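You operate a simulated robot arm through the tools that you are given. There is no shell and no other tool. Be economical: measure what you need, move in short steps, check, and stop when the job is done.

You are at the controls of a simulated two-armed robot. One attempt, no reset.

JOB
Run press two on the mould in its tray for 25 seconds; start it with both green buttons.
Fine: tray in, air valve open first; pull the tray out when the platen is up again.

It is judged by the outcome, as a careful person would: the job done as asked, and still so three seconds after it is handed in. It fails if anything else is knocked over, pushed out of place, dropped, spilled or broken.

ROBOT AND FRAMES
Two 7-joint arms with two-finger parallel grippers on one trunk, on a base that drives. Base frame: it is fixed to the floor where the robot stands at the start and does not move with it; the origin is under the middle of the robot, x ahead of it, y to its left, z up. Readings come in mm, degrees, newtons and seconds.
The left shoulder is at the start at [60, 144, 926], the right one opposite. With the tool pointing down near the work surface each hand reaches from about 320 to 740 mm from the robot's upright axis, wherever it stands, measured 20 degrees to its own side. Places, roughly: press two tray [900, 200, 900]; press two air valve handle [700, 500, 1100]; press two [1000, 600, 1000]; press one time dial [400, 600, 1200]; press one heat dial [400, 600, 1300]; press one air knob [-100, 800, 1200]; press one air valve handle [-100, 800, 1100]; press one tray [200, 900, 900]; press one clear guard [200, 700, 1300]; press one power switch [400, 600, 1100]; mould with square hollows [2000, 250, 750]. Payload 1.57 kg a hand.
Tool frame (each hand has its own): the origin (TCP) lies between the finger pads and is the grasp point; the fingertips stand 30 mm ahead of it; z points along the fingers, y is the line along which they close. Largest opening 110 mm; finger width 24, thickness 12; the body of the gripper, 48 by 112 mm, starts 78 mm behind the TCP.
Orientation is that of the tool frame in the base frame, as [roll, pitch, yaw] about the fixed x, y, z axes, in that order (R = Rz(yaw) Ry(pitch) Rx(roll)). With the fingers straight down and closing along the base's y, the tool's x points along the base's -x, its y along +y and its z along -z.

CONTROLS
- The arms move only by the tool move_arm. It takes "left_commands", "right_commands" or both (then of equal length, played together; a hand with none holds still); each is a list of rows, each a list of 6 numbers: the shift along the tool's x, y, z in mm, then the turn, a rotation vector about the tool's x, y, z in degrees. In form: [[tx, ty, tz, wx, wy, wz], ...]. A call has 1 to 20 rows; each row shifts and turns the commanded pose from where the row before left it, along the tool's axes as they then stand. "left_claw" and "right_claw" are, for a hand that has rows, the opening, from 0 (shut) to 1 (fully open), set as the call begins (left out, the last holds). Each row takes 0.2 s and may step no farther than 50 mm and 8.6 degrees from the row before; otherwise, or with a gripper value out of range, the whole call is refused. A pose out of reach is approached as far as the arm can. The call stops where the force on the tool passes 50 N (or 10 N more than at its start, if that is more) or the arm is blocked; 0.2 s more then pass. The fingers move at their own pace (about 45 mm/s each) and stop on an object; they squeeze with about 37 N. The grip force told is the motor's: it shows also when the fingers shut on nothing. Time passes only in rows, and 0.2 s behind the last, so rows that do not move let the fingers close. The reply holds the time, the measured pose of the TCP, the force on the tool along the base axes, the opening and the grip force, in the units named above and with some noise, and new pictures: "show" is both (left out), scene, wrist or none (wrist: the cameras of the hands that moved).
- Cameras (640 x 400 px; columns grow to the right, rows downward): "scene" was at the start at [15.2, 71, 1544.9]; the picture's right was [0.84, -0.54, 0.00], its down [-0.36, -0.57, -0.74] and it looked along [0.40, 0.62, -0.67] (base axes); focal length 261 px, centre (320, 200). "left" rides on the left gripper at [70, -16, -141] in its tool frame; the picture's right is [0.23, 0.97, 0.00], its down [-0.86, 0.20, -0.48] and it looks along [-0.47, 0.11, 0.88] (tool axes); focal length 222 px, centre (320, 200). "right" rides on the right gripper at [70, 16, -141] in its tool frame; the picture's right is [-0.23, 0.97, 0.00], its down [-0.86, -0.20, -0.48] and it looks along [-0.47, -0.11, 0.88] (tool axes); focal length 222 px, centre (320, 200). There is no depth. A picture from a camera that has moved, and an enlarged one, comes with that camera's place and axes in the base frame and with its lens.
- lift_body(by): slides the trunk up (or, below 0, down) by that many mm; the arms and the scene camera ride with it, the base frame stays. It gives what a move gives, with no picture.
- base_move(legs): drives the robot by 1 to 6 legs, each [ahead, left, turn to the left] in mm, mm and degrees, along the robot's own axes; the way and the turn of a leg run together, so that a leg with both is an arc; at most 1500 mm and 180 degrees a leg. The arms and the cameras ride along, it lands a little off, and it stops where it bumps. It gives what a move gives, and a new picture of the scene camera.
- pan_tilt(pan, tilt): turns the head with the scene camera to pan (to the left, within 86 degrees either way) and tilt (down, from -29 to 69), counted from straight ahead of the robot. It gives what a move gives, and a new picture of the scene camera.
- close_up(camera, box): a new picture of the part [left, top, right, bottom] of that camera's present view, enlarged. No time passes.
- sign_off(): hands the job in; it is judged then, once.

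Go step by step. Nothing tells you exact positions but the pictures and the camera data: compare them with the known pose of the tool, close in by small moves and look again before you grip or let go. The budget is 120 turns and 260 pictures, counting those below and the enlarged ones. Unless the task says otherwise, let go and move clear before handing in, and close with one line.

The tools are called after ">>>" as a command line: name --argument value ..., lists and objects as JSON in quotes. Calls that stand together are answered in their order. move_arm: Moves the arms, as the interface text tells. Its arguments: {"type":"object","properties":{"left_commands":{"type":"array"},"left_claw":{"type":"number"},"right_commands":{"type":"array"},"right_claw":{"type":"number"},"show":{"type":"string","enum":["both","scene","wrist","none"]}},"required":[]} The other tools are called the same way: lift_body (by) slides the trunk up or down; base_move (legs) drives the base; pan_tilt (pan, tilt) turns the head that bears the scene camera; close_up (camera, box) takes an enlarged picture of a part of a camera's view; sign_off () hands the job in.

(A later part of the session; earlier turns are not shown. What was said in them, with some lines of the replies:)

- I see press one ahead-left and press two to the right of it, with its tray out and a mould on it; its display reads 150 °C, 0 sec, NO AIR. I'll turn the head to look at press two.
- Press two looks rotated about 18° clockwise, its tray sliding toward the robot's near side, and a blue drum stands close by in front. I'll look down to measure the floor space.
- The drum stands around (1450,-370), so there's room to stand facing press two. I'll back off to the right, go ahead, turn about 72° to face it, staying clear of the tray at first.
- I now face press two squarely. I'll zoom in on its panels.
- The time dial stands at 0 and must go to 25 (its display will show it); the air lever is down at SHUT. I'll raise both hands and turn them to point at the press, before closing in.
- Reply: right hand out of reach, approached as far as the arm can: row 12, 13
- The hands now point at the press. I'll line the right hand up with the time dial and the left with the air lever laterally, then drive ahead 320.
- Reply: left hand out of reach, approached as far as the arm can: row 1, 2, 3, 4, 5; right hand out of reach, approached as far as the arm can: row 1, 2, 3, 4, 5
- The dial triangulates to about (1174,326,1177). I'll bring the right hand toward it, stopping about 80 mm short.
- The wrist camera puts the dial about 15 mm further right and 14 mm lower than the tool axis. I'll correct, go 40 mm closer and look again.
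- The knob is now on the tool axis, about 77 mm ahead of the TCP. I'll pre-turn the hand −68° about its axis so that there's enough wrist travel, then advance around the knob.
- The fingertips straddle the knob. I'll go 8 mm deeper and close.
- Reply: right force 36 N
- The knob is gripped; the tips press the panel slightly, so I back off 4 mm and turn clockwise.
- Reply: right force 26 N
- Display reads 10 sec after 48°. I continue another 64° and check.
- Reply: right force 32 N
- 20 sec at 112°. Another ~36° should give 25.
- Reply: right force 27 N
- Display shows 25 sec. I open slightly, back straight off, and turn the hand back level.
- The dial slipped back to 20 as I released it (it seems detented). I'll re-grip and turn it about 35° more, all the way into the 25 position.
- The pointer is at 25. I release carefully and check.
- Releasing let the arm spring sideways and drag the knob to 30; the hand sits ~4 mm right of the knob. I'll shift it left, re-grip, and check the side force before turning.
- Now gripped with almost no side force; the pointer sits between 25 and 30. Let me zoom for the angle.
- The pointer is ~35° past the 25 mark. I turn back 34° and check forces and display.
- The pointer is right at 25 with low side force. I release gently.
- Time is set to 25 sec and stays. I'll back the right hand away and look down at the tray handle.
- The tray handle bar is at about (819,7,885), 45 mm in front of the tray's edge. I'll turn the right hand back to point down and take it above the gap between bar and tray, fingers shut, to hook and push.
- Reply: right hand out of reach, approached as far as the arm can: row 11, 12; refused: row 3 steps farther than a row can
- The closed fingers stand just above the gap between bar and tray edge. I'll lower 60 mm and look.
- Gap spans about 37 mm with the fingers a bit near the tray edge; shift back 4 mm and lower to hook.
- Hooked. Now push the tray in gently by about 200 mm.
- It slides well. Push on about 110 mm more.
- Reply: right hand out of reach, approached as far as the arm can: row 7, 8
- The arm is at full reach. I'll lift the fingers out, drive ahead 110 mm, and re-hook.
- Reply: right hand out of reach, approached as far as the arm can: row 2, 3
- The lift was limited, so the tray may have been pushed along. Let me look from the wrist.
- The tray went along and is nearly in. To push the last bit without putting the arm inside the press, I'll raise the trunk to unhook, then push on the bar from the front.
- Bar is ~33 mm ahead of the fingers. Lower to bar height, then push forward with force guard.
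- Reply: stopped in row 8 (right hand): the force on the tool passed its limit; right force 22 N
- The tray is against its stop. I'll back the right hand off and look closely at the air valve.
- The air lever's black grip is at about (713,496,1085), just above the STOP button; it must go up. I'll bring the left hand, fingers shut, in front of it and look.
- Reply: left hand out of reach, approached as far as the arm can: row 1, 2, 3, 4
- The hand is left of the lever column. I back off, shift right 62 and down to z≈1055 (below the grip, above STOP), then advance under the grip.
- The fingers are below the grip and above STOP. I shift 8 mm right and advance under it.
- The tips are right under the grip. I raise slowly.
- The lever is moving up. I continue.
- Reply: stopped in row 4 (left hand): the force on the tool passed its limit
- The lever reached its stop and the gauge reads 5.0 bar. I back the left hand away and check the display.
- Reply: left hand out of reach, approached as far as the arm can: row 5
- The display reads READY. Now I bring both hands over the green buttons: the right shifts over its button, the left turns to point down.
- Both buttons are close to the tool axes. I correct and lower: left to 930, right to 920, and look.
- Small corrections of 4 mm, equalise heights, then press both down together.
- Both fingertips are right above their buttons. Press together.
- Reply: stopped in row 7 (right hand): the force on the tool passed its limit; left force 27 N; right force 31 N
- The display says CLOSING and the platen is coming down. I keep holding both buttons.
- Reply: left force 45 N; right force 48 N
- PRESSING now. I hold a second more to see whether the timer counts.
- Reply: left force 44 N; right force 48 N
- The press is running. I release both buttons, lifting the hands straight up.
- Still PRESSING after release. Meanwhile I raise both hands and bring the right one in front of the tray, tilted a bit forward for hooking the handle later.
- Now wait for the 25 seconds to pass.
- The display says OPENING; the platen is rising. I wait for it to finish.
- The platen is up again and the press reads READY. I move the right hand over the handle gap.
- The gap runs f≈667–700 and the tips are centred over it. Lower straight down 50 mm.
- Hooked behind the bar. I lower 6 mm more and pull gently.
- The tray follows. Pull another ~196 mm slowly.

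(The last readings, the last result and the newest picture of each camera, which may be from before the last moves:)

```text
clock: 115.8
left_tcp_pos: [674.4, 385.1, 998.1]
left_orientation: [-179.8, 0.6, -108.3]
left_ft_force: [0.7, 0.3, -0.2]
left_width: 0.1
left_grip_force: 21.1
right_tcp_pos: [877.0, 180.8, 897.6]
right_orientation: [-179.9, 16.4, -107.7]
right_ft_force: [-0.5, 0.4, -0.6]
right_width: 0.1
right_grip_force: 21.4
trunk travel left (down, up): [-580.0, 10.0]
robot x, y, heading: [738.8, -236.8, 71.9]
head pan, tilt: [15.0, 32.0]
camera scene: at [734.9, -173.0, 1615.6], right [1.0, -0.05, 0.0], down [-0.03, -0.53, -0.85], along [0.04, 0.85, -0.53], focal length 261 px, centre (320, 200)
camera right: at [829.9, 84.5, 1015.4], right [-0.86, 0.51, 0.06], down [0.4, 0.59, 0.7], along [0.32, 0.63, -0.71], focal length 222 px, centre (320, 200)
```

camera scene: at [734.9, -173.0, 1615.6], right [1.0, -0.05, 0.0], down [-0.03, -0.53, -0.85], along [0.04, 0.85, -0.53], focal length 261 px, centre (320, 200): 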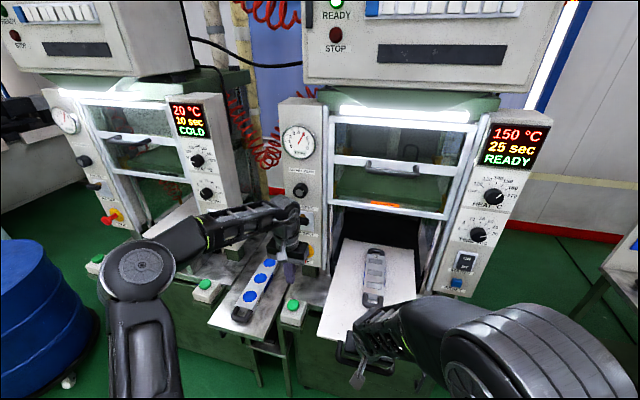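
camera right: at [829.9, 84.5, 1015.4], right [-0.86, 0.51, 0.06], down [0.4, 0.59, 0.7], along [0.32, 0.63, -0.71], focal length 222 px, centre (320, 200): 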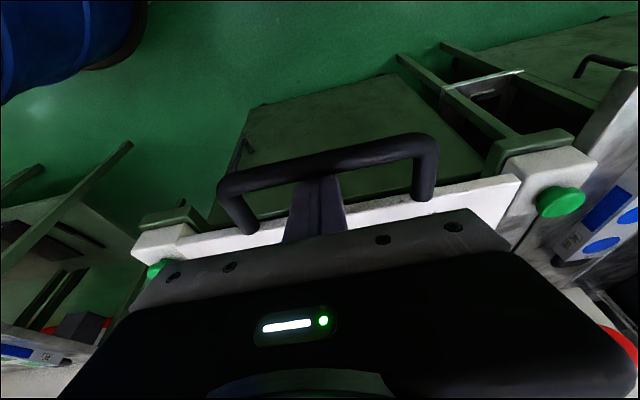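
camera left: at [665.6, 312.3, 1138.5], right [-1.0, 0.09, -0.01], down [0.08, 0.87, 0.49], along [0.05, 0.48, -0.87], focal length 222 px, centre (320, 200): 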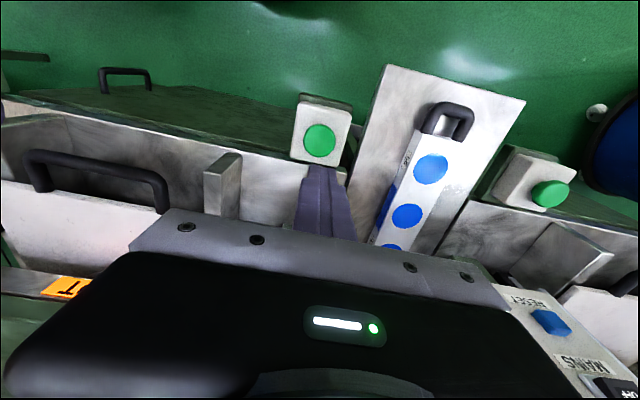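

Most of it is out. Now the base backs 130 mm with the handle hooked, then the arm finishes with force guarding.

>>> base_move --legs '[[-65, 0, 0], [-65, 0, 0]]'

>>> move_arm --right_commands '[[7.7, 0, -2.3, 0, 0, 0], [9.6, 0, -2.8, 0, 0, 0], [9.6, 0, -2.8, 0, 0, 0], [9.6, 0, -2.8, 0, 0, 0], [0, 0, 0, 0, 0, 0]]' --show "both"

```text
clock: 117.4
left_tcp_pos: [632.7, 259.9, 1000.0]
left_orientation: [-179.9, 0.7, -108.2]
left_ft_force: [-0.6, -0.3, 0.7]
left_width: 0.0
left_grip_force: 21.4
right_tcp_pos: [836.3, 58.6, 898.9]
right_orientation: [-180.0, 16.4, -107.8]
right_ft_force: [0.2, -0.6, -0.1]
right_width: 0.1
right_grip_force: 21.2
trunk travel left (down, up): [-580.0, 10.0]
robot x, y, heading: [700.2, -358.6, 71.9]
head pan, tilt: [15.0, 32.0]
camera scene: at [694.1, -298.1, 1615.7], right [1.0, -0.05, 0.0], down [-0.03, -0.53, -0.85], along [0.04, 0.85, -0.53], focal length 261 px, centre (320, 200)
```

scene: 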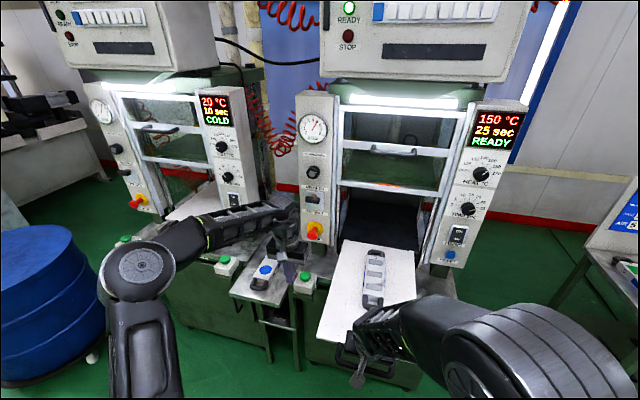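

```text
clock: 118.6
left_tcp_pos: [634.0, 261.7, 997.9]
left_orientation: [-179.8, 0.7, -108.3]
left_ft_force: [0.1, -0.6, 0.6]
left_width: 0.1
left_grip_force: 20.9
right_tcp_pos: [825.2, 23.0, 896.4]
right_orientation: [-179.9, 16.4, -107.7]
right_ft_force: [0.6, 0.6, 0.5]
right_width: 0.3
right_grip_force: 21.5
trunk travel left (down, up): [-580.0, 10.0]
robot x, y, heading: [697.8, -356.1, 72.1]
head pan, tilt: [15.0, 32.0]
camera scene: at [694.9, -295.8, 1615.6], right [1.0, -0.05, 0.0], down [-0.03, -0.53, -0.85], along [0.04, 0.85, -0.53], focal length 261 px, centre (320, 200)
camera right: at [778.6, -75.0, 1014.7], right [-0.86, 0.5, 0.06], down [0.4, 0.59, 0.7], along [0.32, 0.63, -0.71], focal length 222 px, centre (320, 200)
```

scene: 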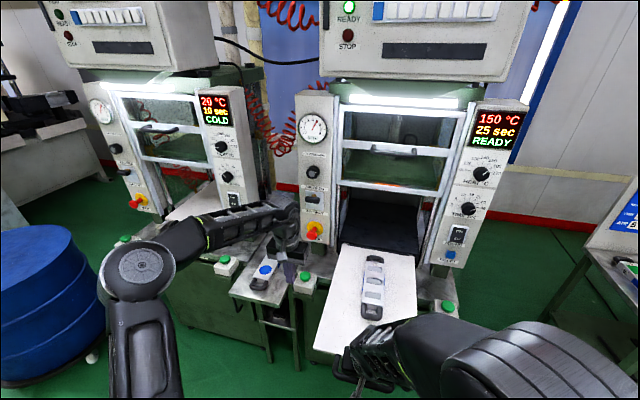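
right: 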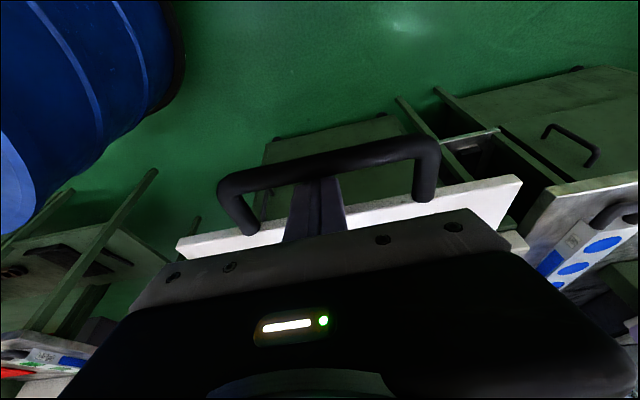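

About 10 mm more to the original out position, then ease off and lift the fingers out.

>>> move_arm --right_commands '[[4.8, 0, -1.4, 0, 0, 0], [4.8, 0, -1.4, 0, 0, 0], [0, 0, 0, 0, 0, 0], [-4.8, 0, 1.4, 0, 0, 0], [-4.2, 0, -14.4, 0, 0, 0], [-7, 0, -24, 0, 0, 0], [-11.3, 0, -38.4, 0, 0, 0], [-14.1, 0, -47.9, 0, 0, 0], [0, 0, 0, 0, 0, 0]]' --show "both"

```text
clock: 120.6
left_tcp_pos: [632.5, 262.0, 998.9]
left_orientation: [-179.9, 0.6, -108.2]
left_ft_force: [0.4, 0.1, 0.2]
left_width: 0.1
left_grip_force: 21.3
right_tcp_pos: [821.4, 16.0, 1026.9]
right_orientation: [-179.9, 16.5, -107.7]
right_ft_force: [0.2, 0.6, 0.3]
right_width: 0.0
right_grip_force: 20.9
trunk travel left (down, up): [-580.0, 10.0]
robot x, y, heading: [699.0, -358.7, 71.8]
head pan, tilt: [15.0, 32.0]
camera scene: at [694.4, -295.7, 1615.6], right [1.0, -0.05, 0.0], down [-0.03, -0.53, -0.85], along [0.04, 0.85, -0.53], focal length 261 px, centre (320, 200)
camera right: at [774.8, -80.2, 1144.4], right [-0.86, 0.5, 0.06], down [0.4, 0.59, 0.7], along [0.32, 0.63, -0.71], focal length 222 px, centre (320, 200)
```

scene: 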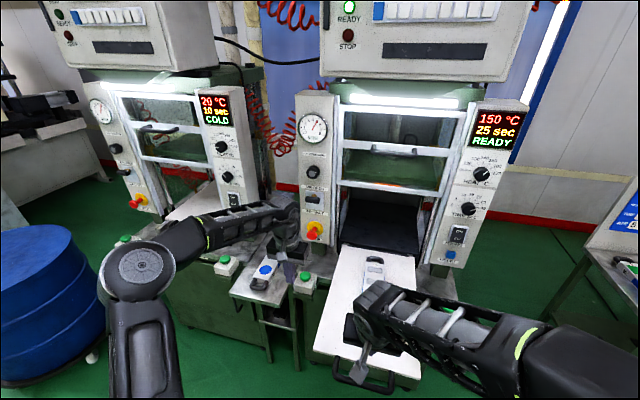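
right: 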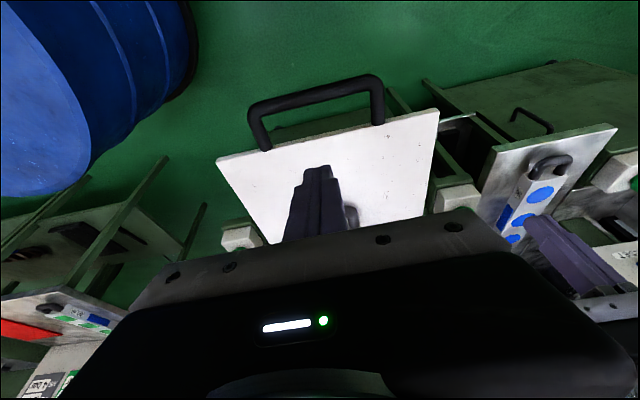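

The fingers are clear of the handle. I back away a bit and check the final state.

>>> base_move --legs '[[-220, 0, 0]]'

>>> close_up --camera "scene" --box '[230, 90, 550, 370]'

```text
clock: 122.3
left_tcp_pos: [565.1, 53.3, 997.7]
left_orientation: [-179.9, 0.7, -108.3]
left_ft_force: [0.7, -0.3, 0.4]
left_width: 0.0
left_grip_force: 21.6
right_tcp_pos: [754.0, -192.6, 1027.8]
right_orientation: [-179.9, 16.6, -107.8]
right_ft_force: [0.0, 0.1, 0.6]
right_width: 0.0
right_grip_force: 21.0
trunk travel left (down, up): [-580.0, 10.0]
robot x, y, heading: [630.8, -565.1, 72.0]
head pan, tilt: [15.0, 32.0]
camera scene: at [626.8, -505.2, 1615.7], right [1.0, -0.05, 0.0], down [-0.03, -0.53, -0.85], along [0.04, 0.85, -0.53], focal length 261 px, centre (320, 200)
```

scene: 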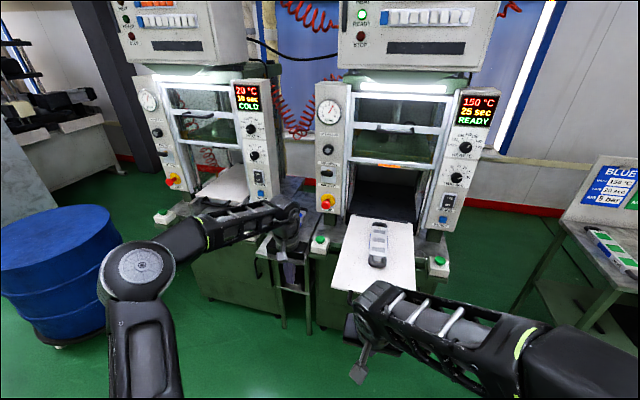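

```text
1.43 times, centred on (390, 230) of scene
camera zoom: at [626.8, -505.2, 1615.7], right [1.0, -0.05, 0.0], down [-0.03, -0.53, -0.85], along [0.04, 0.85, -0.53], focal length 372 px, centre (220, 157)
```

zoom: 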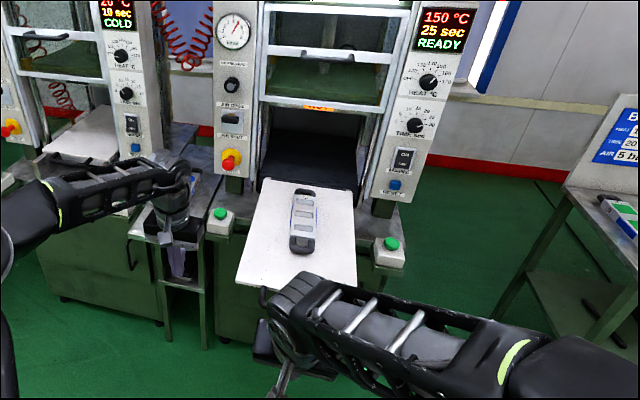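

The tray is fully out with the mould on it, the platen is up, and nothing else has been disturbed. I'm handing the job in.

>>> sign_off

```text
The job is handed in.
```

Press two ran its 25-second cycle on the mould, started with both green buttons, with the tray in and the air valve open first. The platen came back up and I pulled the tray out with the mould on it. I left the air valve open (5.0 bar) and the time dial at 25 seconds.
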